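You operate a simulated robot arm through the tools that you are given. There is no shell and no other tool.

Carry out the task below with a simulated robot arm. There is one attempt and no reset: what you move stays moved.

JOB
Plane the type in the black chase level with planer and mallet.
Fine: two taps or more on the planer, none on bare type; put both tools back; leave the quoins. Set down upright: round mallet.

Only the result counts: the job must be done as asked and must still hold three seconds after the hand-in. Knocking over, shifting, dropping, spilling or breaking anything else fails it.

ROBOT AND FRAMES
A 7-joint arm with a two-finger parallel gripper, fixed in place. Base frame: the origin is on the floor under the middle of its stand, x ahead of it, y to its left, z up; the work surface is at about z = 880. Lengths are in mm, angles in rad, forces in N, time in s.
With the tool pointing down near the work surface it reaches from about 340 to 760 mm from the base axis. Its first joint turns from -2.007 to 2.007 rad. Payload 3.91 kg.
The tool frame sits at the grasp point between the pads (the TCP): z along the fingers, y along the line on which they close. The tips reach 30 mm beyond it. Largest opening 110 mm; finger width 20, thickness 10; the body of the gripper, 48 by 112 mm, starts 55 mm behind the TCP.
Orientation is that of the tool frame in the base frame, as a unit quaternion [w, x, y, z]. With the fingers straight down and closing along the base's y, the tool's x points along the base's -x, its y along +y and its z along -z.

CONTROLS
- The arm moves only by the tool apply_moves. Its argument "motion" is a list of rows, each an object of numbers (a shift or turn left out is 0, a gripper value left out holds the last): "x", "y", "z": the shift along the base's x, y, z in mm; "wx", "wy", "wz": the turn, a rotation vector about the base's x, y, z in degrees; "fingers": the finger opening in mm, from 0 to 110. In form: [{"x": .., "y": .., "z": .., "wx": .., "wy": .., "wz": .., "fingers": ..}, ...]. A call has 1 to 20 rows; each row shifts and turns the commanded pose from where the row before left it. Each row takes 0.2 s and may step no farther than 50 mm and 0.15 rad from the row before; otherwise, or with a gripper value out of range, the whole call is refused. A pose out of reach is approached as far as the arm can. The call stops where the force on the tool passes 40 N (or 10 N more than at its start, if that is more) or the arm is blocked; 0.2 s more then pass. Each finger travels about 108 mm/s and halts on what it meets, pressing with about 28 N; the grip force reading is that of the motor and also rises with nothing between the fingers. The clock runs only during rows and for 0.2 s after the last one: add rows that do not move to give the fingers time. It gives the time, the measured TCP pose, the force on the tool (base axes), the opening and the grip force at its end, in the units of the frame above (readings bear some noise), with the torque about the TCP (base axes, N m) and any sound that the robot's microphone picked up, and new pictures: "show" is both (left out), scene, wrist or none.
- Cameras (640 x 400 px; columns grow to the right, rows downward): "scene" is fixed at [220.1, -649.6, 1642.1]; the picture's right is [0.83, -0.56, 0.00], its down [-0.47, -0.71, -0.53] and it looks along [0.29, 0.44, -0.85] (base axes); focal length 315 px, centre (320, 200). "wrist" rides on the gripper at [72, 17, -103] in the tool frame; the picture's right is [-0.23, 0.97, 0.00], its down [-0.76, -0.18, -0.62] and it looks along [-0.61, -0.14, 0.78] (tool axes); focal length 222 px, centre (320, 200). There is no depth. A picture from a camera that has moved, and an enlarged one, comes with that camera's place and axes in the base frame and with its lens.
- raise_lower(by): slides the trunk up (or, below 0, down) by that many mm; the arm rides with it, the base frame stays. It gives what a move gives, with no picture.
- inspect(camera, box): a new picture of the part [left, top, right, bottom] of that camera's present view, enlarged. No time passes.
- job_done(): hands the job in; it is judged then, once.

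Places have to be worked out from the pictures, the camera data and where the tool is seen. Open the gripper and draw the arm clear of the work before you hand the job in, unless the task says otherwise.

The tools are called after "Call:" as a command line: name --argument value ..., lists and objects as JSON in quotes. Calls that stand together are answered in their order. apply_moves: Moves the arm, as the interface text tells. Its arguments: {"type":"object","properties":{"motion":{"type":"array"},"show":{"type":"string","enum":["both","scene","wrist","none"]}},"required":["motion"]} The other tools are called the same way: raise_lower (by) moves the trunk up or down; inspect (camera, box) takes an enlarged picture of a part of a camera's view; job_done () hands the job in.

At the start:

```text
time: 0.0
tool_pos: [421.7, -342.2, 1304.4]
tcp_rot: [0.0, 0.001, 1.0, 0.001]
force: [0.8, -0.2, -0.7]
torque: [0.03, -0.05, 0.0]
opening: 110.0
gripper_force: 0.0
trunk travel left (down, up): [-800.0, 190.0]
```

scene: 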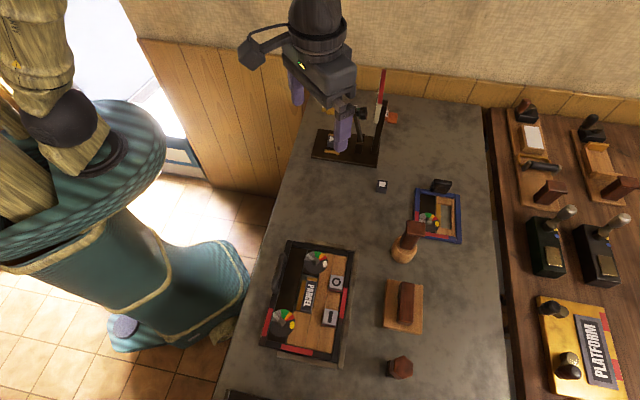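
wrist: 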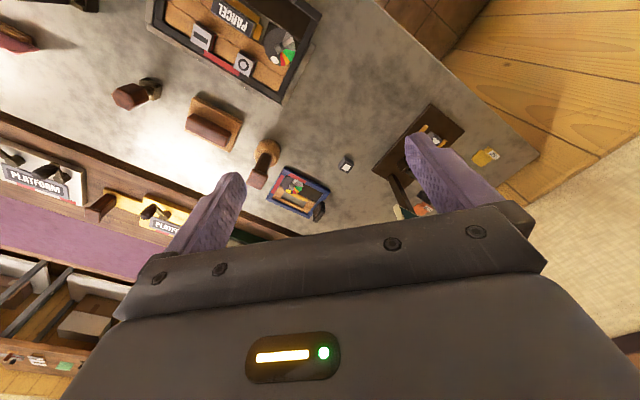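

The scene picture shows a black chase with "PARCEL" type, a wooden planer block, and mallets nearby. I'll enlarge the key parts to identify the tools before moving.

Call:
inspect --camera "scene" --box '[240, 220, 440, 390]'

Call:
inspect --camera "scene" --box '[300, 80, 480, 260]'

Call:
inspect --camera "wrist" --box '[90, 0, 350, 220]'

```text
2.35 times, centred on (340, 305) of scene
camera zoom: at [220.1, -649.6, 1642.1], right [0.83, -0.56, 0.0], down [-0.47, -0.71, -0.53], along [0.29, 0.44, -0.85], focal length 740 px, centre (273, -47)
```

zoom: 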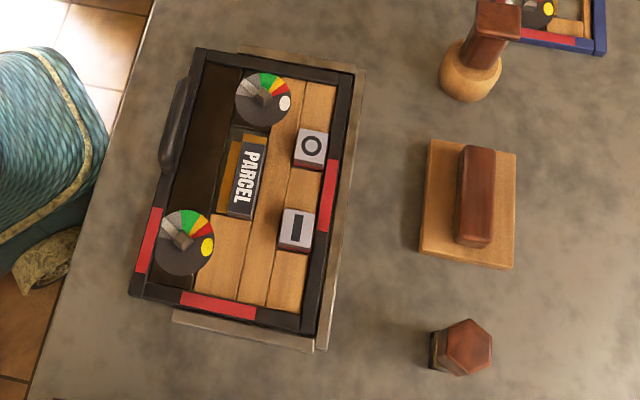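

```text
2.22 times, centred on (390, 170) of scene
camera zoom: at [220.1, -649.6, 1642.1], right [0.83, -0.56, 0.0], down [-0.47, -0.71, -0.53], along [0.29, 0.44, -0.85], focal length 699 px, centre (164, 267)
```

zoom: 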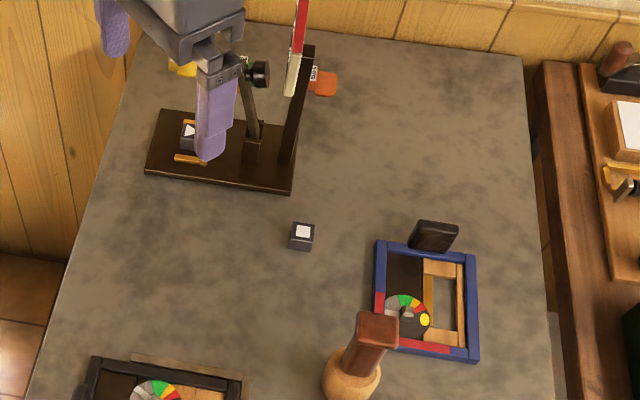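

```text
1.82 times, centred on (220, 110) of wrist
camera zoom: at [349.1, -326.4, 1406.8], right [0.23, 0.97, 0.0], down [0.76, -0.18, 0.62], along [0.61, -0.14, -0.78], focal length 404 px, centre (502, 364)
```

zoom: 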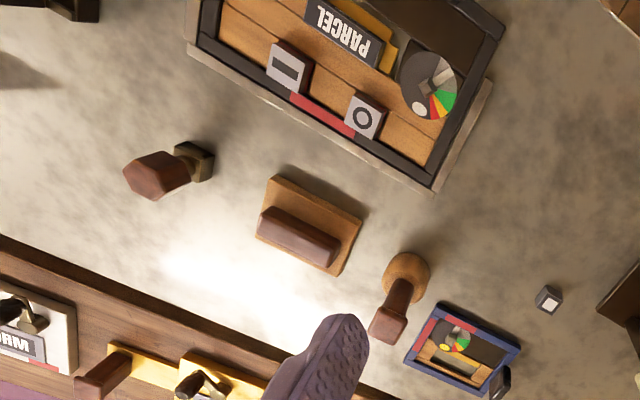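

The black chase sits near (300, -480), turned about 45°. The planer is the wood block with the dark ridge near (475, -610), and the round mallet stands handle-up near (566, -511). I'll turn the gripper 45° to line up with them and move over the chase for a closer look at the type.

Call:
apply_moves --motion '[{"x": -10, "y": -25, "z": -20, "wz": 7.5}, {"x": -10, "y": -25, "z": -30, "wz": 7.5}, {"x": -10, "y": -25, "z": -30, "wz": 7.5}, {"x": -10, "y": -25, "z": -30, "wz": 7.5}, {"x": -10, "y": -20, "z": -30, "wz": 7.5}, {"x": -10, "y": -20, "z": -30, "wz": 7.5}]' --show "both"

```text
time: 1.4
tool_pos: [361.9, -484.6, 1132.6]
tcp_rot: [0.0, -0.384, 0.923, 0.0]
force: [-0.3, -0.2, -1.4]
torque: [-0.02, -0.04, 0.01]
opening: 110.1
gripper_force: 0.0
trunk travel left (down, up): [-800.0, 190.0]
camera wrist: at [298.5, -525.4, 1235.6], right [-0.53, 0.85, 0.0], down [0.66, 0.41, 0.62], along [0.53, 0.33, -0.78], focal length 222 px, centre (320, 200)
```

scene: 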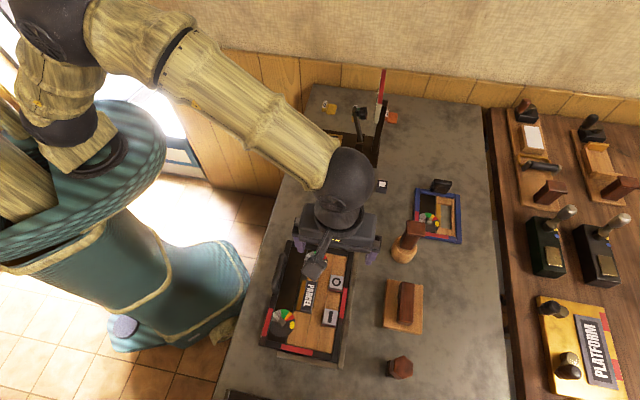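
wrist: 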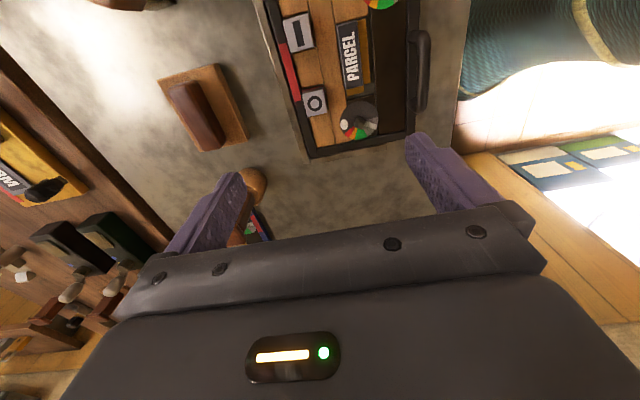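

The wrist view shows the chase off to the upper side of the frame, so I'll shift back over it and go lower for a close look at the type.

Call:
apply_moves --motion '[{"x": -30, "y": -8, "z": -25}, {"x": -35, "y": -8, "z": -30}]' --show "wrist"

Call:
inspect --camera "wrist" --box '[180, 0, 460, 175]'

```text
time: 2.0
tool_pos: [299.2, -498.8, 1077.0]
tcp_rot: [0.0, -0.382, 0.924, 0.0]
force: [-0.2, 0.2, 0.2]
torque: [0.05, 0.0, 0.0]
opening: 110.0
gripper_force: 0.1
trunk travel left (down, up): [-800.0, 190.0]
camera wrist: at [235.3, -540.0, 1179.8], right [-0.53, 0.85, 0.0], down [0.66, 0.41, 0.62], along [0.53, 0.33, -0.78], focal length 222 px, centre (320, 200)
```

wrist: 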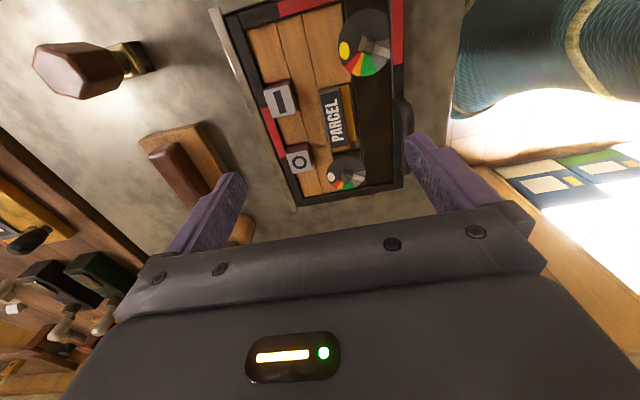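

```text
2.29 times, centred on (320, 88) of wrist
camera zoom: at [235.3, -540.0, 1179.8], right [-0.53, 0.85, 0.0], down [0.66, 0.41, 0.62], along [0.53, 0.33, -0.78], focal length 508 px, centre (320, 457)
```

zoom: 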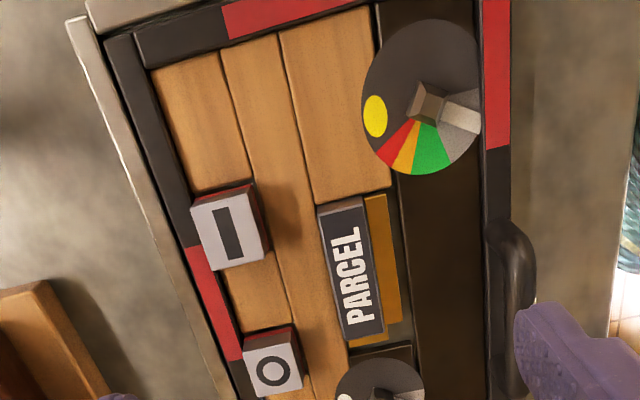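

I can see the PARCEL slug at about (308, -475), two dial quoins, and two raised blocks marked I and O. I'll move in closer to judge relative heights and what is proud.

Call:
apply_moves --motion '[{"x": 14, "y": 13, "z": -30}, {"x": 14, "y": 13, "z": -35}]' --show "wrist"

Call:
inspect --camera "wrist" --box '[220, 0, 460, 150]'

Call:
inspect --camera "wrist" --box '[290, 60, 400, 130]'

```text
time: 2.6
tool_pos: [327.3, -476.4, 1014.6]
tcp_rot: [0.0, -0.382, 0.924, 0.0]
force: [-0.6, 0.0, 0.1]
torque: [-0.03, 0.0, -0.04]
opening: 110.2
gripper_force: 0.2
trunk travel left (down, up): [-800.0, 190.0]
camera wrist: at [264.3, -515.4, 1116.5], right [-0.53, 0.85, 0.0], down [0.66, 0.41, 0.62], along [0.53, 0.33, -0.78], focal length 222 px, centre (320, 200)
```

wrist: 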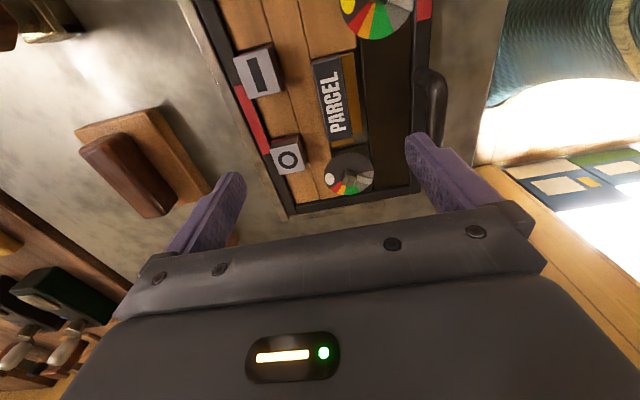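

```text
2.67 times, centred on (340, 75) of wrist
camera zoom: at [264.3, -515.4, 1116.5], right [-0.53, 0.85, 0.0], down [0.66, 0.41, 0.62], along [0.53, 0.33, -0.78], focal length 592 px, centre (267, 533)
```

zoom: 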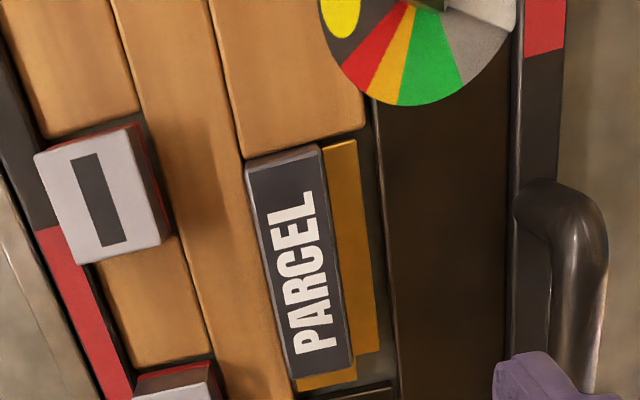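

```text
5.71 times, centred on (345, 95) of wrist
camera zoom: at [264.3, -515.4, 1116.5], right [-0.53, 0.85, 0.0], down [0.66, 0.41, 0.62], along [0.53, 0.33, -0.78], focal length 1269 px, centre (177, 800)
```

zoom: 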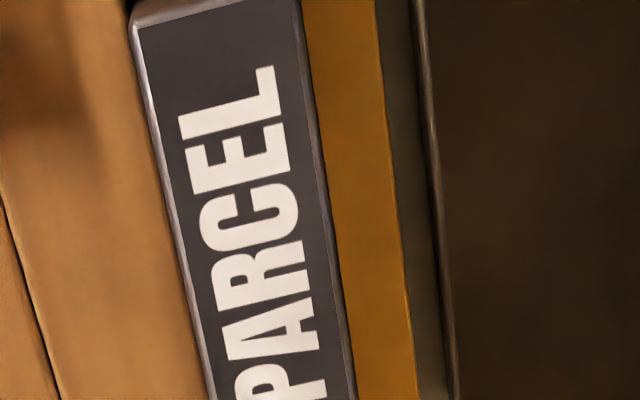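

The planer handle ridge looks to be centred near (472, -610) with its top near z 930, its long axis at about 45°. I'll move above it at a safe height to view it and check how far the arm reaches there.

Call:
apply_moves --motion '[{"x": 20, "y": -18, "z": 35}, {"x": 30, "y": -28, "z": 20}, {"x": 32, "y": -30}, {"x": 32, "y": -30}, {"x": 31, "y": -28}]' --show "both"

```text
time: 3.8
tool_pos: [447.8, -581.1, 1068.8]
tcp_rot: [0.001, -0.383, 0.924, 0.0]
force: [-0.4, 1.3, 0.3]
torque: [-0.05, -0.05, 0.0]
opening: 109.9
gripper_force: 0.1
out of reach, approached as far as the arm can: row 5
trunk travel left (down, up): [-800.0, 190.0]
camera wrist: at [384.6, -621.0, 1171.2], right [-0.53, 0.85, 0.0], down [0.66, 0.41, 0.62], along [0.53, 0.33, -0.78], focal length 222 px, centre (320, 200)
```

scene: 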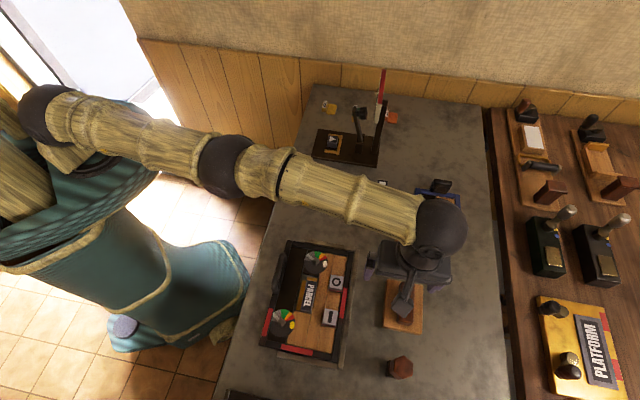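
wrist: 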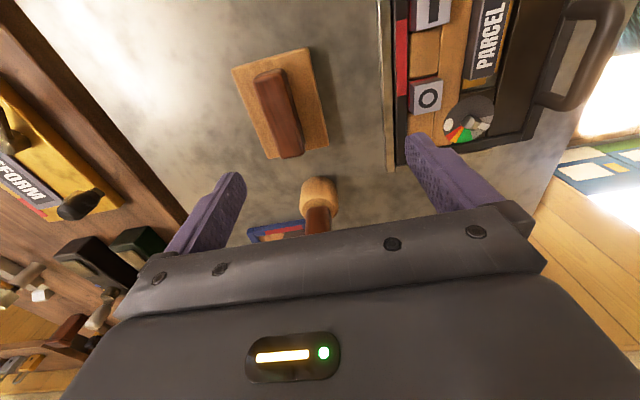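

The arm stopped short at radius 734 mm, while the planer sits at about radius 775 mm with its handle centred near (475, -612). I'll drop a little at the same commanded spot to see if reach grows or shrinks with height.

Call:
apply_moves --motion '[{"z": -25}, {"z": -25}, {"z": 0}]' --show "none"

```text
time: 4.6
tool_pos: [450.8, -581.4, 1017.5]
tcp_rot: [0.0, -0.382, 0.924, 0.0]
force: [0.7, -0.2, -0.7]
torque: [-0.02, -0.03, -0.01]
opening: 110.0
gripper_force: 0.0
trunk travel left (down, up): [-800.0, 190.0]
```

At z 1017 this radius is held without complaint, so I'll try extending outward at this height.

Call:
apply_moves --motion '[{"x": 12, "y": -16}, {"x": 12, "y": -15}, {"z": 0}]' --show "none"

```text
time: 5.4
tool_pos: [451.2, -586.0, 1015.3]
tcp_rot: [0.0, -0.382, 0.924, 0.0]
force: [0.6, -0.2, 0.0]
torque: [0.04, -0.02, 0.0]
opening: 109.8
gripper_force: 0.0
out of reach, approached as far as the arm can: row 1, 2
trunk travel left (down, up): [-800.0, 190.0]
```

Vertical-tool reach tops out near 740 mm here, short of the planer (~775) and mallet (~763). I'll turn the gripper so it closes along the 45° axis (tangential) and tilt it 18° outward. That adds reach while keeping the pads flush on the handle ends.

Call:
apply_moves --motion '[{"x": -15, "y": 15, "z": 20, "wz": -8.2}, {"x": -15, "y": 15, "z": 20, "wz": -8.2}, {"x": -10, "y": 15, "z": 20, "wz": -8.2}, {"x": -10, "y": 15, "z": 10, "wz": -8.2}, {"wz": -8.2}, {"wz": -8.2}, {"wz": -8.2}, {"wz": -8.2}, {"wz": -8.2}, {"wz": -8.2}, {"wz": -8.0}, {"wx": -4.243, "wy": -4.243}, {"wx": -4.243, "wy": -4.243}, {"wx": -4.243, "wy": -4.243}]' --show "both"

```text
time: 8.4
tool_pos: [401.7, -524.2, 1087.7]
tcp_rot: [0.145, 0.378, 0.912, -0.061]
force: [0.5, -0.7, 0.1]
torque: [-0.02, 0.0, 0.0]
opening: 109.9
gripper_force: 0.1
trunk travel left (down, up): [-800.0, 190.0]
camera wrist: at [342.5, -441.8, 1163.0], right [0.84, 0.53, 0.07], down [0.25, -0.5, 0.83], along [0.48, -0.68, -0.55], focal length 222 px, centre (320, 200)
```

scene: 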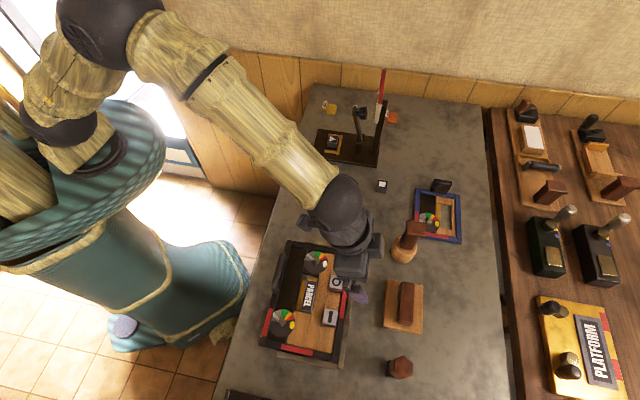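
wrist: 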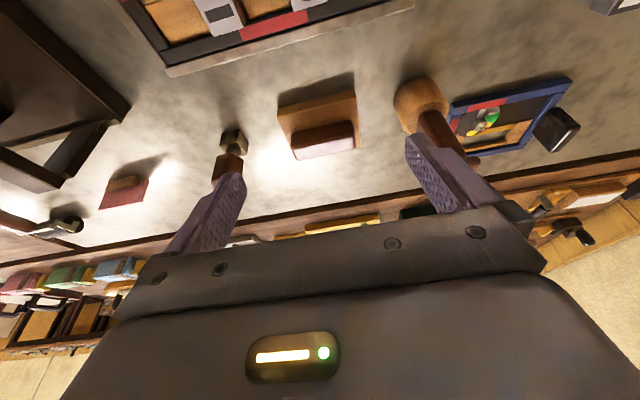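

The tilted orientation works and the planer, mallet and hex tool are visible. I'll zoom in on the planer to measure it, and on the mallet.

Call:
inspect --camera "wrist" --box '[250, 60, 410, 180]'

Call:
inspect --camera "wrist" --box '[380, 50, 600, 200]'

Call:
inspect --camera "scene" --box '[360, 200, 460, 390]'

```text
3.33 times, centred on (330, 120) of wrist
camera zoom: at [342.5, -441.8, 1163.0], right [0.84, 0.53, 0.07], down [0.25, -0.5, 0.83], along [0.48, -0.68, -0.55], focal length 740 px, centre (287, 467)
```

zoom: 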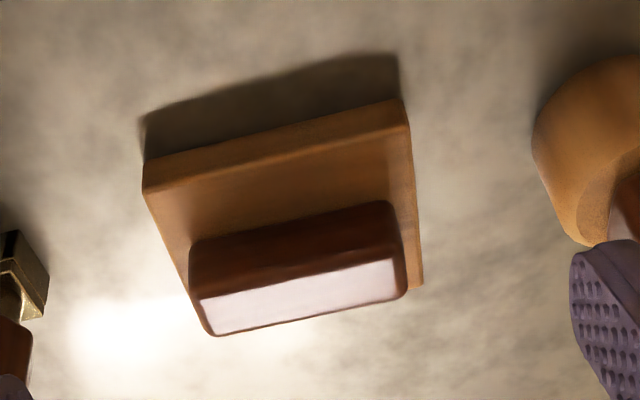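

```text
2.67 times, centred on (490, 125) of wrist
camera zoom: at [342.5, -441.8, 1163.0], right [0.84, 0.53, 0.07], down [0.25, -0.5, 0.83], along [0.48, -0.68, -0.55], focal length 592 px, centre (-133, 400)
```

zoom: 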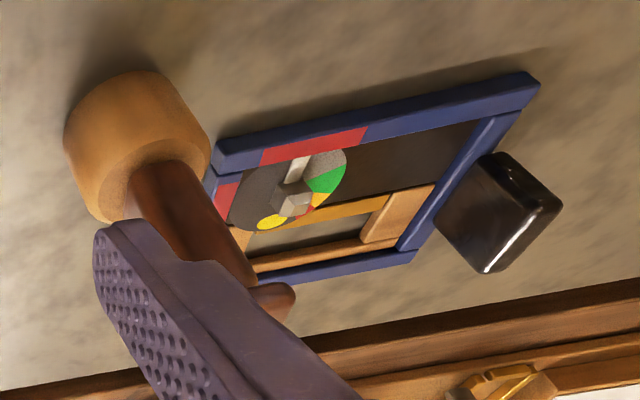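

```text
2.11 times, centred on (410, 295) of scene
camera zoom: at [220.1, -649.6, 1642.1], right [0.83, -0.56, 0.0], down [-0.47, -0.71, -0.53], along [0.29, 0.44, -0.85], focal length 662 px, centre (130, 0)
```

zoom: 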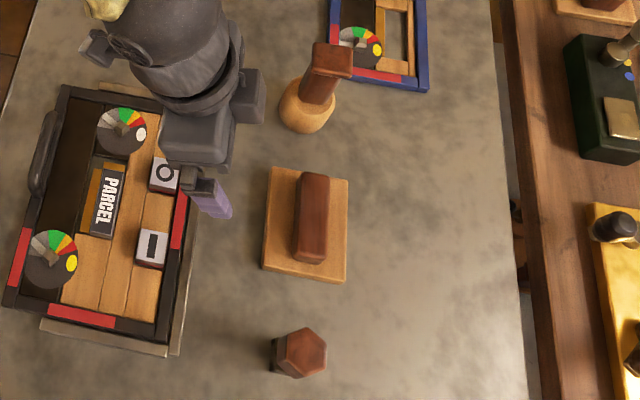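

The planer base is about 110×86 mm and 20 mm thick. Its handle runs about 89 mm along 45°, centred near (478, -613), with its top near z 935. I'll move to hover above it and check alignment before descending.

Call:
apply_moves --motion '[{"x": 18.3, "y": -21.4, "z": -22}, {"x": 18.3, "y": -21.4, "z": -22}, {"x": 18.2, "y": -21.4, "z": -22}, {"x": 18.2, "y": -21.3, "z": -12}, {"x": 0, "y": 0, "z": 0}]' --show "both"

```text
time: 9.6
tool_pos: [473.9, -610.2, 1010.9]
tcp_rot: [0.145, 0.378, 0.912, -0.06]
force: [-0.5, -0.6, 0.1]
torque: [0.03, 0.02, -0.01]
opening: 109.7
gripper_force: 0.3
trunk travel left (down, up): [-800.0, 190.0]
camera wrist: at [414.5, -528.6, 1086.8], right [0.84, 0.54, 0.07], down [0.25, -0.5, 0.83], along [0.48, -0.68, -0.56], focal length 222 px, centre (320, 200)
```

scene: 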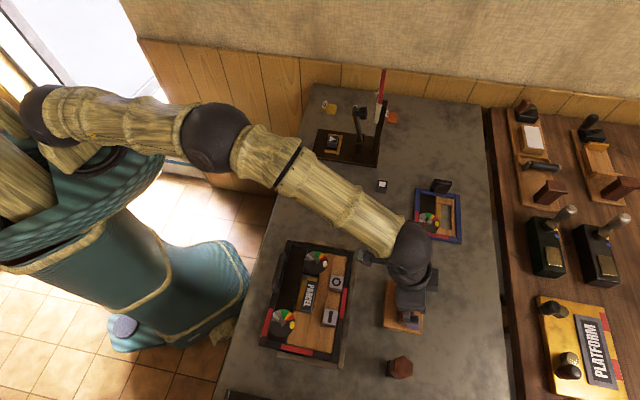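
wrist: 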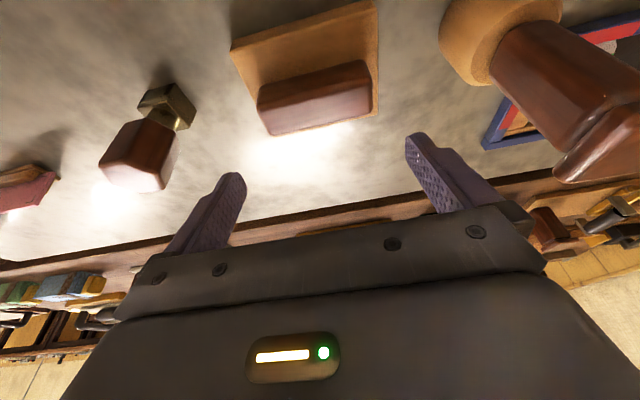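

I'm hovering over the planer at (474, -610, 1011). I'll zoom in to verify alignment of the handle ends with the open fingers.

Call:
inspect --camera "wrist" --box '[190, 0, 510, 200]'

Call:
inspect --camera "wrist" --box '[400, 0, 640, 190]'

```text
2.00 times, centred on (350, 100) of wrist
camera zoom: at [414.5, -528.6, 1086.8], right [0.84, 0.54, 0.07], down [0.25, -0.5, 0.83], along [0.48, -0.68, -0.56], focal length 444 px, centre (260, 400)
```

zoom: 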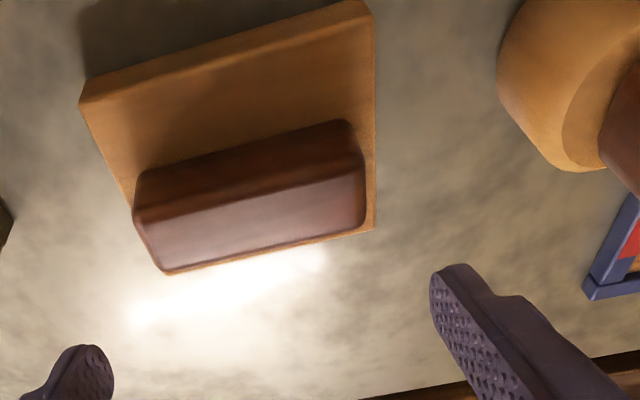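

```text
2.11 times, centred on (520, 95) of wrist
camera zoom: at [414.5, -528.6, 1086.8], right [0.84, 0.54, 0.07], down [0.25, -0.5, 0.83], along [0.48, -0.68, -0.56], focal length 468 px, centre (-101, 421)
```

zoom: 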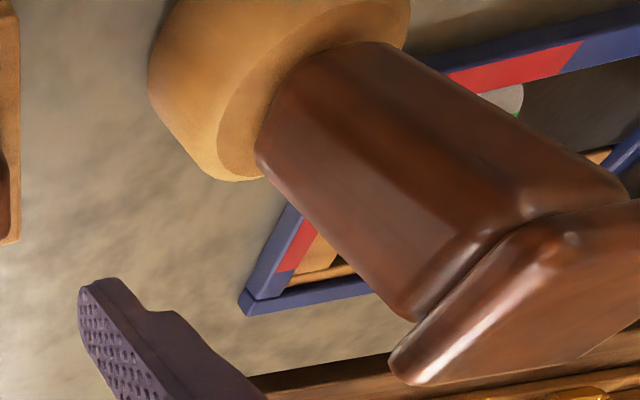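

The handle centre comes out at (479, -613), within 2 mm of the gripper along its closing axis. I'll descend to about z 936 so the tips stay just above the planer's base, then close.

Call:
apply_moves --motion '[{"x": 0.6, "y": 0.6, "z": -25}, {"x": 0.6, "y": 0.6, "z": -25}, {"z": -15}, {"z": -10}, {"z": 0}]' --show "wrist"

```text
time: 10.8
tool_pos: [476.9, -609.7, 934.1]
tcp_rot: [0.145, 0.377, 0.913, -0.059]
force: [0.0, -0.7, 0.7]
torque: [0.0, 0.0, -0.01]
opening: 109.9
gripper_force: 0.0
trunk travel left (down, up): [-800.0, 190.0]
camera wrist: at [416.9, -527.3, 1009.7], right [0.84, 0.54, 0.07], down [0.25, -0.5, 0.83], along [0.48, -0.68, -0.56], focal length 222 px, centre (320, 200)
```

wrist: 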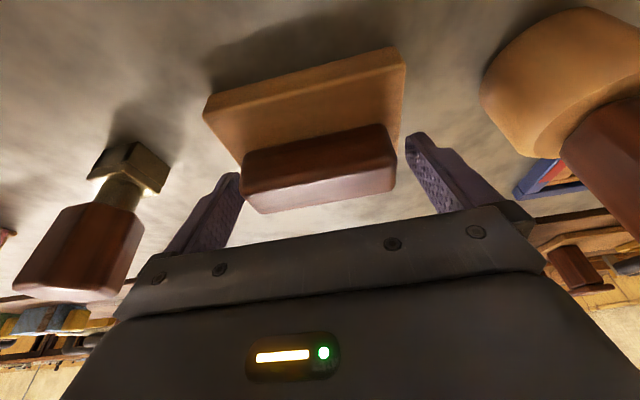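

The handle ends sit between the pads. I'll close the gripper and check the opening and force.

Call:
apply_moves --motion '[{"fingers": 95}, {"fingers": 70}, {"fingers": 70}, {"fingers": 70}]' --show "wrist"

```text
time: 11.8
tool_pos: [476.4, -609.5, 932.1]
tcp_rot: [0.145, 0.378, 0.912, -0.06]
force: [-0.2, -0.3, 0.1]
torque: [-0.08, 0.0, 0.0]
opening: 89.7
gripper_force: 28.0
trunk travel left (down, up): [-800.0, 190.0]
camera wrist: at [416.8, -527.4, 1009.8], right [0.84, 0.54, 0.07], down [0.25, -0.5, 0.83], along [0.48, -0.68, -0.56], focal length 222 px, centre (320, 200)
```

wrist: 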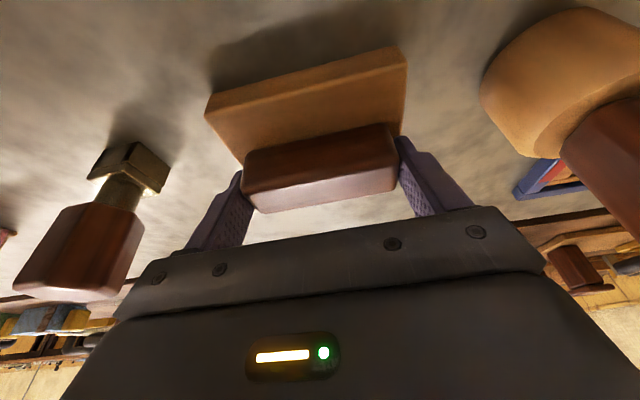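

The gripper holds the handle at an opening of 89.7 mm with 28 N. I'll note TCP (476.5, -609.6) as the planer's home and lift gently to check the hold.

Call:
apply_moves --motion '[{"z": 10}, {"z": 15}, {"z": 25}, {"z": 0}]' --show "wrist"

```text
time: 12.8
tool_pos: [477.9, -608.4, 983.6]
tcp_rot: [0.143, 0.378, 0.913, -0.059]
force: [-0.7, 0.4, -1.9]
torque: [-0.03, 0.0, 0.0]
opening: 89.8
gripper_force: 27.8
trunk travel left (down, up): [-800.0, 190.0]
camera wrist: at [418.0, -526.3, 1059.7], right [0.84, 0.54, 0.07], down [0.25, -0.5, 0.83], along [0.48, -0.68, -0.56], focal length 222 px, centre (320, 200)
```

wrist: 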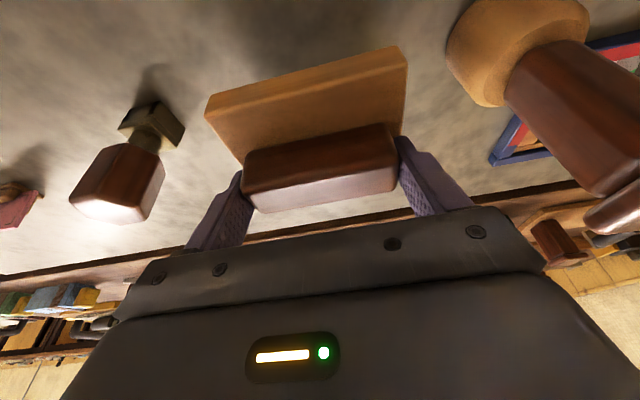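

The planer lifted cleanly and is rigid in the grip. The chase is unobstructed in the scene view now, so I'll zoom in there to judge type, block and quoin heights.

Call:
inspect --camera "scene" --box '[255, 235, 355, 300]'

Call:
inspect --camera "scene" --box '[255, 295, 355, 365]'

Call:
inspect --camera "scene" --box '[290, 265, 350, 325]'

```text
6.15 times, centred on (305, 268) of scene
camera zoom: at [220.1, -649.6, 1642.1], right [0.83, -0.56, 0.0], down [-0.47, -0.71, -0.53], along [0.29, 0.44, -0.85], focal length 1936 px, centre (412, -215)
```

zoom: 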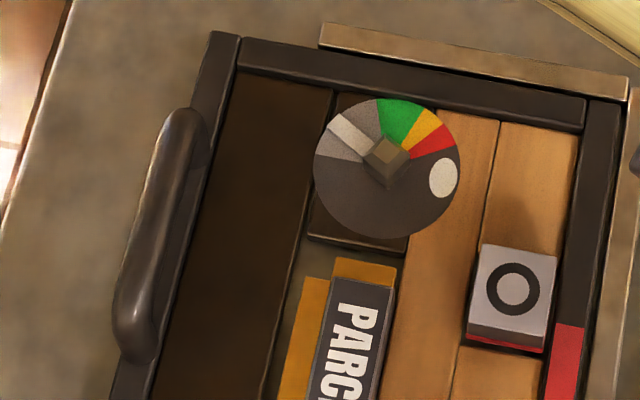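

```text
5.71 times, centred on (305, 330) of scene
camera zoom: at [220.1, -649.6, 1642.1], right [0.83, -0.56, 0.0], down [-0.47, -0.71, -0.53], along [0.29, 0.44, -0.85], focal length 1798 px, centre (406, -543)
```

zoom: 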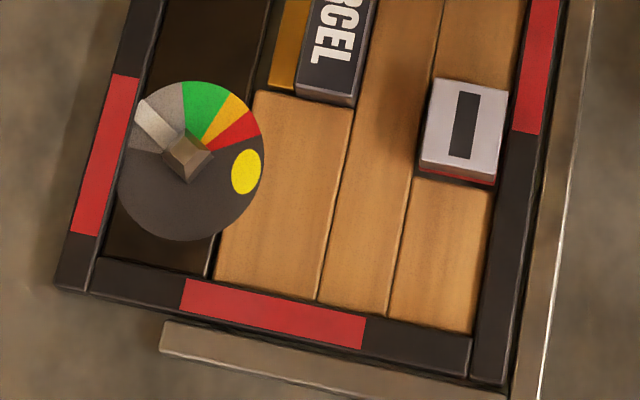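

```text
6.67 times, centred on (320, 295) of scene
camera zoom: at [220.1, -649.6, 1642.1], right [0.83, -0.56, 0.0], down [-0.47, -0.71, -0.53], along [0.29, 0.44, -0.85], focal length 2098 px, centre (320, -433)
```

zoom: 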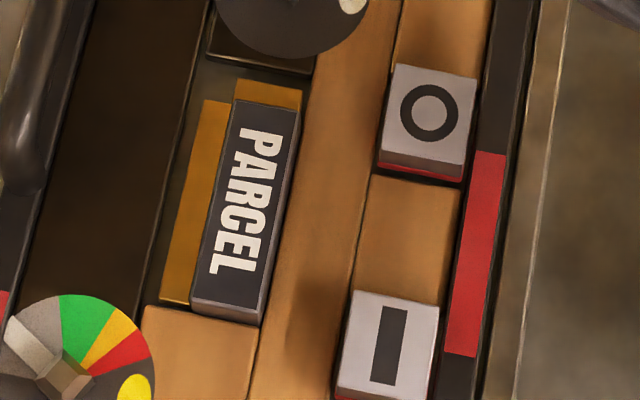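

The I and O blocks show a red band at their feet and look proud of the PARCEL slug. I'll magnify them and the slug ends further to measure how far each stands up.

Call:
inspect --camera "scene" --box '[322, 268, 346, 298]'

Call:
inspect --camera "scene" --box '[318, 304, 342, 330]'

Call:
inspect --camera "scene" --box '[298, 275, 325, 315]'

```text
13.33 times, centred on (334, 283) of scene
camera zoom: at [220.1, -649.6, 1642.1], right [0.83, -0.56, 0.0], down [-0.47, -0.71, -0.53], along [0.29, 0.44, -0.85], focal length 4196 px, centre (133, -907)
```

zoom: 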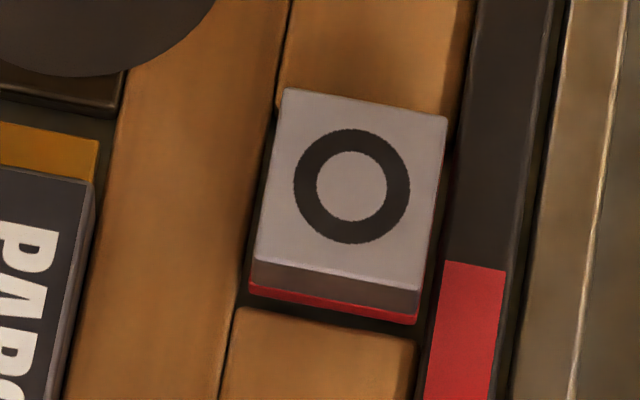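

```text
15.38 times, centred on (330, 317) of scene
camera zoom: at [220.1, -649.6, 1642.1], right [0.83, -0.56, 0.0], down [-0.47, -0.71, -0.53], along [0.29, 0.44, -0.85], focal length 4841 px, centre (166, -1600)
```

zoom: 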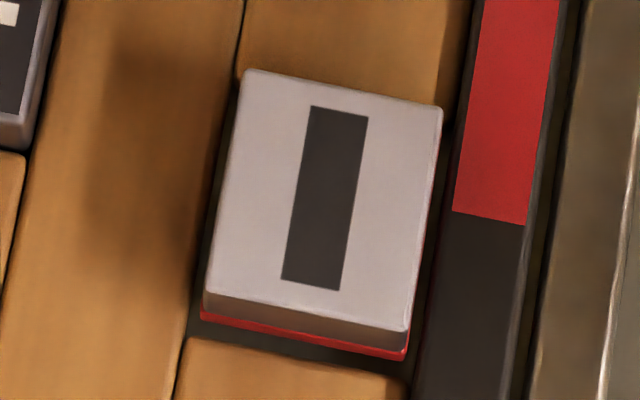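

```text
10.00 times, centred on (312, 295) of scene
camera zoom: at [220.1, -649.6, 1642.1], right [0.83, -0.56, 0.0], down [-0.47, -0.71, -0.53], along [0.29, 0.44, -0.85], focal length 3147 px, centre (405, -750)
```

zoom: 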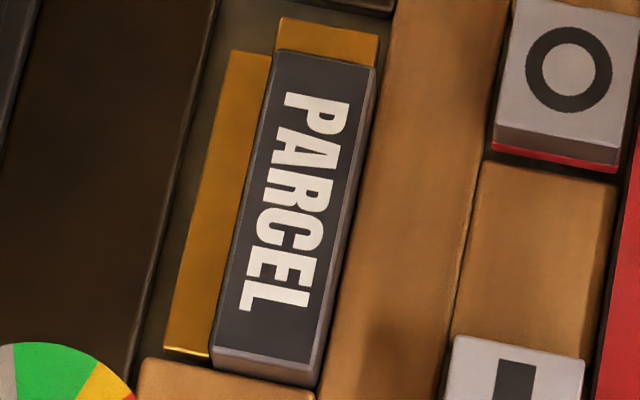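

The O and I blocks stand a few mm above PARCEL. The three pieces of type together span almost exactly the planer's 110×86 footprint, centred near (328, -495). I'll carry the planer there at a safe height, keeping the same tilt so it stays level.

Call:
apply_moves --motion '[{"x": -12, "y": 9, "z": 25}, {"x": -28, "y": 22, "z": 15}, {"x": -29, "y": 22, "z": 6}, {"x": -29, "y": 22}, {"x": -29, "y": 22}, {"x": -25.7, "y": 19.3}, {"z": 0}]' --show "both"

```text
time: 14.4
tool_pos: [322.1, -493.8, 1029.6]
tcp_rot: [0.145, 0.378, 0.913, -0.06]
force: [0.3, 0.0, -2.3]
torque: [0.01, 0.03, 0.0]
opening: 89.8
gripper_force: 28.1
trunk travel left (down, up): [-800.0, 190.0]
camera wrist: at [262.9, -411.4, 1105.6], right [0.84, 0.54, 0.07], down [0.25, -0.5, 0.83], along [0.48, -0.68, -0.56], focal length 222 px, centre (320, 200)
```

scene: 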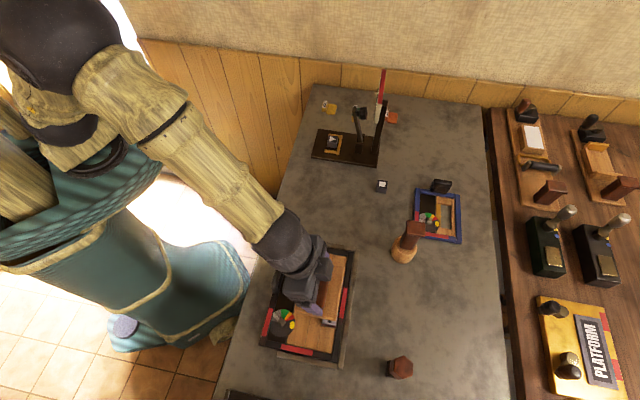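
wrist: 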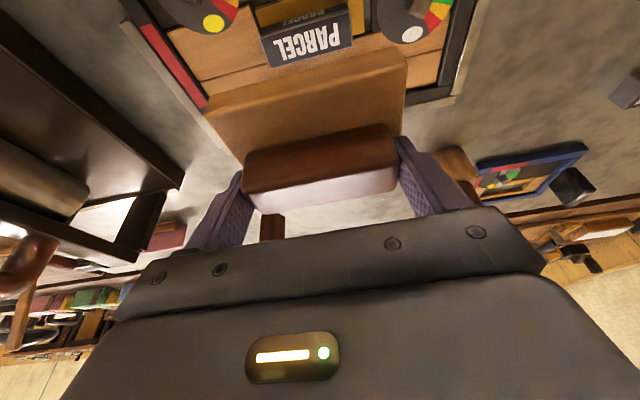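

The planer is over the chase, and this wrist view looks across the PARCEL slug. I'll zoom in for heights.

Call:
inspect --camera "wrist" --box '[120, 0, 480, 130]'

Call:
inspect --camera "scene" --box '[250, 230, 370, 370]'

```text
1.78 times, centred on (300, 65) of wrist
camera zoom: at [262.9, -411.4, 1105.6], right [0.84, 0.54, 0.07], down [0.25, -0.5, 0.83], along [0.48, -0.68, -0.56], focal length 395 px, centre (356, 440)
```

zoom: 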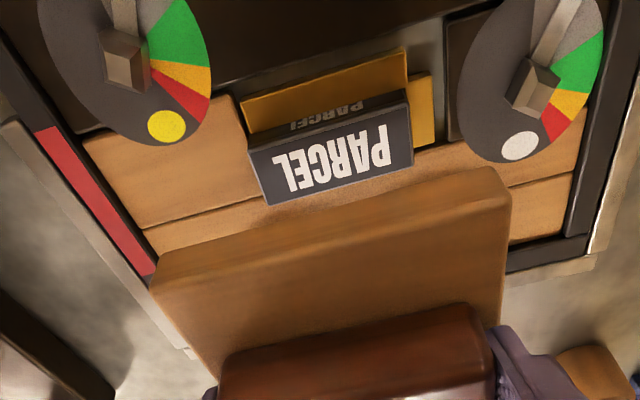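

```text
2.86 times, centred on (310, 300) of scene
camera zoom: at [220.1, -649.6, 1642.1], right [0.83, -0.56, 0.0], down [-0.47, -0.71, -0.53], along [0.29, 0.44, -0.85], focal length 899 px, centre (349, -86)
```

zoom: 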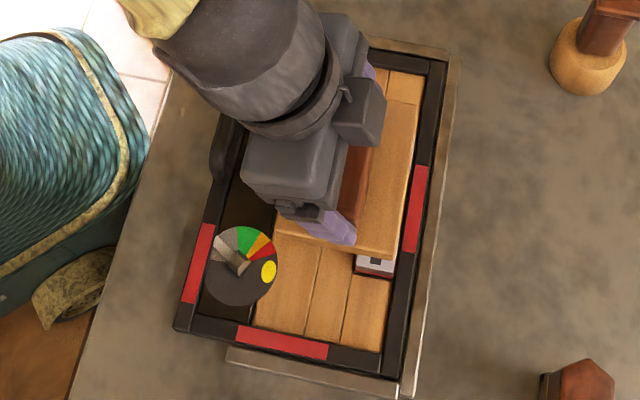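

The planer lines up over PARCEL with its near edge matching the slug's near edge. I'll trim the position by about 3 mm and lower toward the expected contact height, stopping short.

Call:
apply_moves --motion '[{"x": 3, "y": 1.7, "z": -15}, {"z": -15}, {"z": -10}, {"z": 0}]' --show "both"

Call:
inspect --camera "wrist" --box '[120, 0, 480, 130]'

Call:
inspect --camera "scene" --box '[290, 240, 370, 330]'

```text
time: 15.4
tool_pos: [326.9, -490.0, 991.0]
tcp_rot: [0.145, 0.378, 0.912, -0.06]
force: [0.5, -0.1, -1.7]
torque: [-0.02, 0.03, -0.02]
opening: 90.0
gripper_force: 28.2
trunk travel left (down, up): [-800.0, 190.0]
camera wrist: at [266.6, -409.0, 1065.6], right [0.84, 0.54, 0.07], down [0.25, -0.5, 0.83], along [0.48, -0.68, -0.56], focal length 222 px, centre (320, 200)
```

scene: 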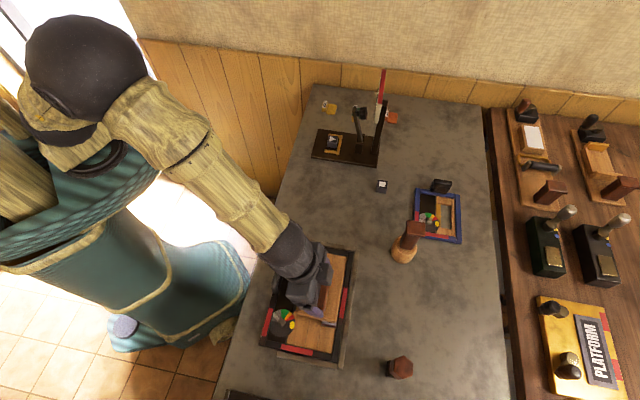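
wrist: 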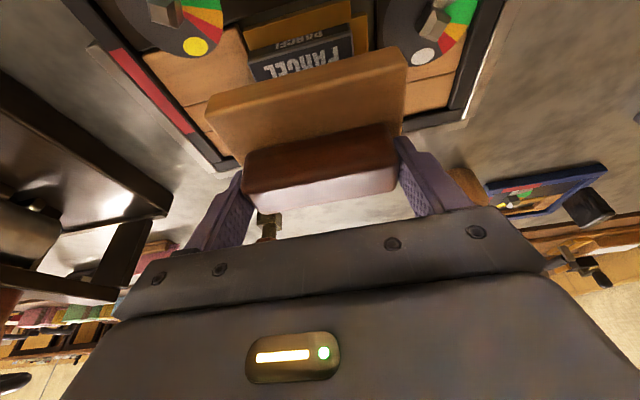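

```text
1.78 times, centred on (300, 65) of wrist
camera zoom: at [266.6, -409.0, 1065.6], right [0.84, 0.54, 0.07], down [0.25, -0.5, 0.83], along [0.48, -0.68, -0.56], focal length 395 px, centre (356, 440)
```

zoom: 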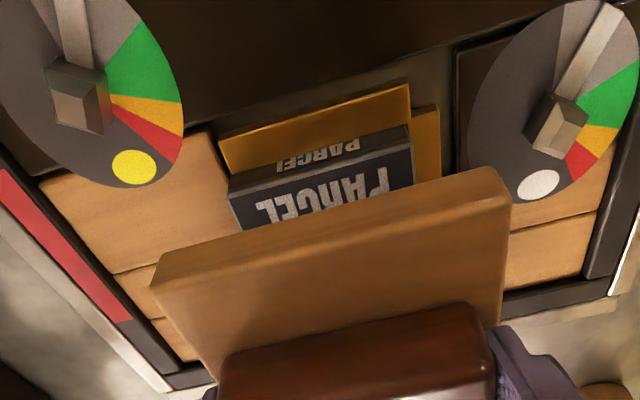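

```text
4.44 times, centred on (330, 285) of scene
camera zoom: at [220.1, -649.6, 1642.1], right [0.83, -0.56, 0.0], down [-0.47, -0.71, -0.53], along [0.29, 0.44, -0.85], focal length 1399 px, centre (276, -178)
```

zoom: 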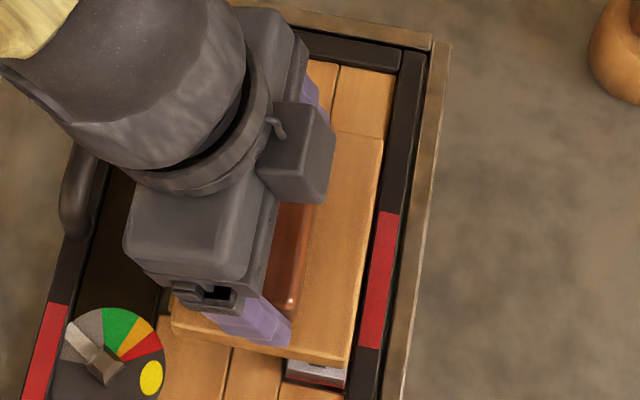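

Force shows only the planer's weight, so no contact yet at z 991. I'll lower in small steps and watch for the first contact.

Call:
apply_moves --motion '[{"x": -1, "y": -1, "z": -5}, {"z": -4}, {"z": -3}, {"z": 0}]' --show "none"

```text
time: 16.4
tool_pos: [325.4, -491.4, 978.1]
tcp_rot: [0.145, 0.377, 0.913, -0.06]
force: [0.4, 1.4, -2.3]
torque: [0.05, 0.01, 0.01]
opening: 90.0
gripper_force: 28.5
trunk travel left (down, up): [-800.0, 190.0]
```

No contact yet at z 978; I'll continue in 2 mm steps.

Call:
apply_moves --motion '[{"z": -2}, {"z": -2}, {"z": 0}]' --show "none"

Call:
apply_moves --motion '[{"z": -2}, {"z": -2}, {"z": 0}]' --show "wrist"

```text
time: 17.2
tool_pos: [326.3, -491.8, 973.7]
tcp_rot: [0.145, 0.378, 0.912, -0.06]
force: [0.1, 0.5, -1.6]
torque: [0.02, 0.02, -0.03]
opening: 89.9
gripper_force: 28.4
trunk travel left (down, up): [-800.0, 190.0]
```

```text
time: 18.0
tool_pos: [327.4, -491.6, 970.5]
tcp_rot: [0.144, 0.378, 0.913, -0.059]
force: [-0.5, -0.6, -3.1]
torque: [-0.01, -0.01, 0.01]
opening: 89.9
gripper_force: 28.1
trunk travel left (down, up): [-800.0, 190.0]
camera wrist: at [266.3, -409.6, 1045.2], right [0.84, 0.54, 0.07], down [0.25, -0.5, 0.83], along [0.48, -0.68, -0.56], focal length 222 px, centre (320, 200)
```

wrist: 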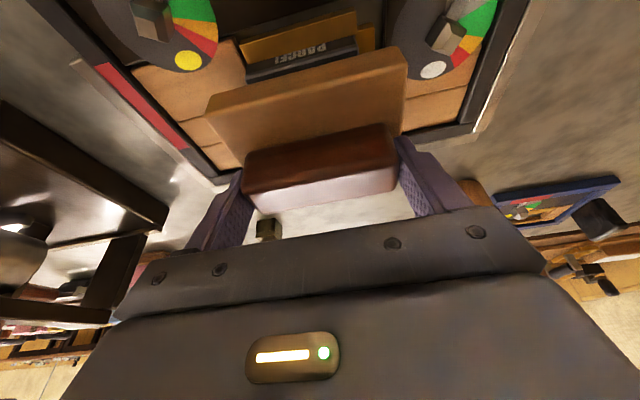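

Still free at z 970 (planer underside near 916). I'll keep going in 2 mm steps.

Call:
apply_moves --motion '[{"z": -2}, {"z": -2}, {"z": 0}]' --show "none"

Call:
apply_moves --motion '[{"z": -1.5}, {"z": -1.5}, {"z": 0}]' --show "none"

```text
time: 18.8
tool_pos: [326.9, -492.0, 965.8]
tcp_rot: [0.145, 0.378, 0.913, -0.06]
force: [0.2, -0.2, -2.2]
torque: [0.01, 0.0, 0.02]
opening: 89.7
gripper_force: 28.4
trunk travel left (down, up): [-800.0, 190.0]
```

```text
time: 19.6
tool_pos: [326.2, -491.9, 963.4]
tcp_rot: [0.145, 0.378, 0.912, -0.06]
force: [-0.1, 0.8, 4.2]
torque: [-0.06, -0.09, -0.05]
opening: 89.7
gripper_force: 27.9
trunk travel left (down, up): [-800.0, 190.0]
```

First contact: the vertical force went from -2 to +4 N at z 963, so the highest type is near z 910. I'll look at how the planer sits before releasing.

Call:
inspect --camera "wrist" --box '[120, 0, 500, 200]'

Call:
inspect --camera "scene" --box '[285, 240, 365, 345]'

```text
1.68 times, centred on (310, 100) of wrist
camera zoom: at [266.2, -409.6, 1039.2], right [0.84, 0.54, 0.07], down [0.25, -0.5, 0.83], along [0.48, -0.68, -0.56], focal length 374 px, centre (337, 368)
```

zoom: 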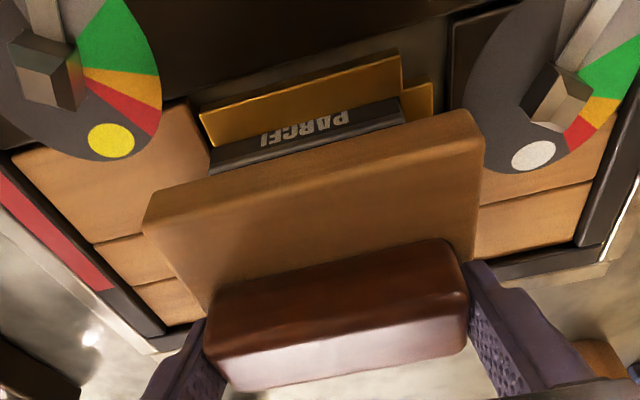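

```text
3.81 times, centred on (325, 292) of scene
camera zoom: at [220.1, -649.6, 1642.1], right [0.83, -0.56, 0.0], down [-0.47, -0.71, -0.53], along [0.29, 0.44, -0.85], focal length 1199 px, centre (301, -152)
```

zoom: 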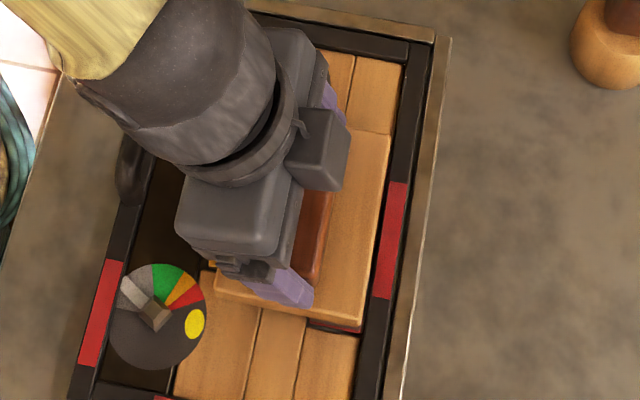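

The planer covers PARCEL, and only a sliver of I's red foot shows past its end. I'll seat it one more millimetre and check the force before letting go.

Call:
apply_moves --motion '[{"z": -1}, {"z": 0}]' --show "none"

```text
time: 20.2
tool_pos: [326.6, -491.8, 962.5]
tcp_rot: [0.145, 0.378, 0.912, -0.06]
force: [2.8, -1.1, 6.6]
torque: [-0.12, -0.27, -0.01]
opening: 89.9
gripper_force: 27.8
trunk travel left (down, up): [-800.0, 190.0]
```

The contact torque places the support under the I/O pair, slightly toward O, so the planer is sitting on those proud sorts as intended. I'll release gently and lift straight up.

Call:
apply_moves --motion '[{"fingers": 94}, {"fingers": 100}, {"fingers": 110}, {"z": 0}]' --show "wrist"

```text
time: 21.2
tool_pos: [325.4, -492.2, 963.1]
tcp_rot: [0.145, 0.379, 0.912, -0.06]
force: [0.0, 0.1, 0.3]
torque: [-0.01, -0.03, 0.02]
opening: 109.9
gripper_force: 0.1
trunk travel left (down, up): [-800.0, 190.0]
camera wrist: at [265.7, -409.5, 1037.6], right [0.84, 0.54, 0.07], down [0.25, -0.5, 0.83], along [0.48, -0.68, -0.56], focal length 222 px, centre (320, 200)
```

wrist: 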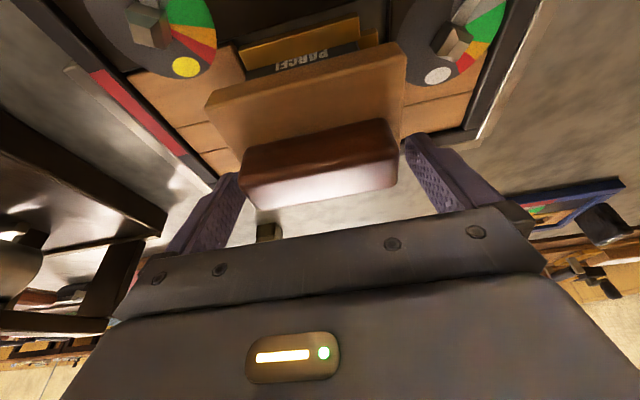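

The planer tipped slightly toward the PARCEL side and is resting on the type. I'll lift clear and check how it sits.

Call:
apply_moves --motion '[{"z": 20}, {"z": 30}, {"z": 40}, {"z": 40}, {"z": 0}]' --show "both"

Call:
inspect --camera "wrist" --box '[200, 0, 460, 130]'

```text
time: 22.4
tool_pos: [323.1, -492.2, 1092.8]
tcp_rot: [0.143, 0.378, 0.913, -0.06]
force: [0.0, -0.4, 0.3]
torque: [0.02, -0.02, 0.01]
opening: 110.1
gripper_force: 0.1
trunk travel left (down, up): [-800.0, 190.0]
camera wrist: at [264.0, -409.9, 1168.0], right [0.84, 0.54, 0.07], down [0.25, -0.5, 0.83], along [0.48, -0.68, -0.56], focal length 222 px, centre (320, 200)
```

scene: 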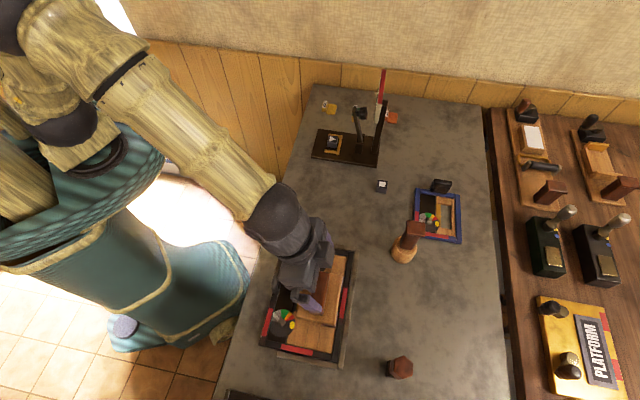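
wrist: 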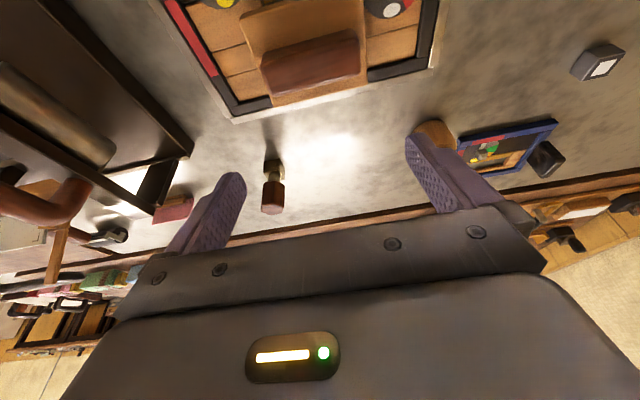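

```text
2.46 times, centred on (330, 65) of wrist
camera zoom: at [264.0, -409.9, 1168.0], right [0.84, 0.54, 0.07], down [0.25, -0.5, 0.83], along [0.48, -0.68, -0.56], focal length 547 px, centre (295, 532)
```

zoom: 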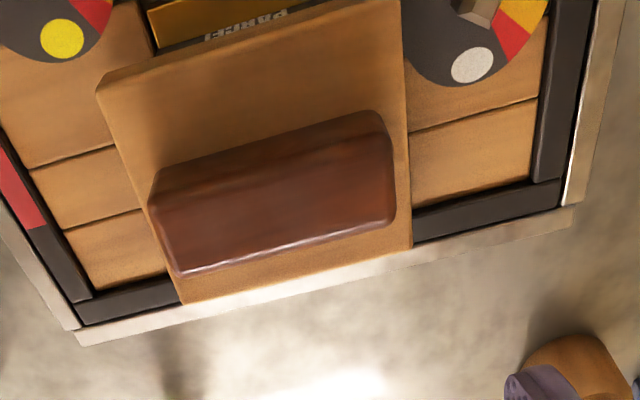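

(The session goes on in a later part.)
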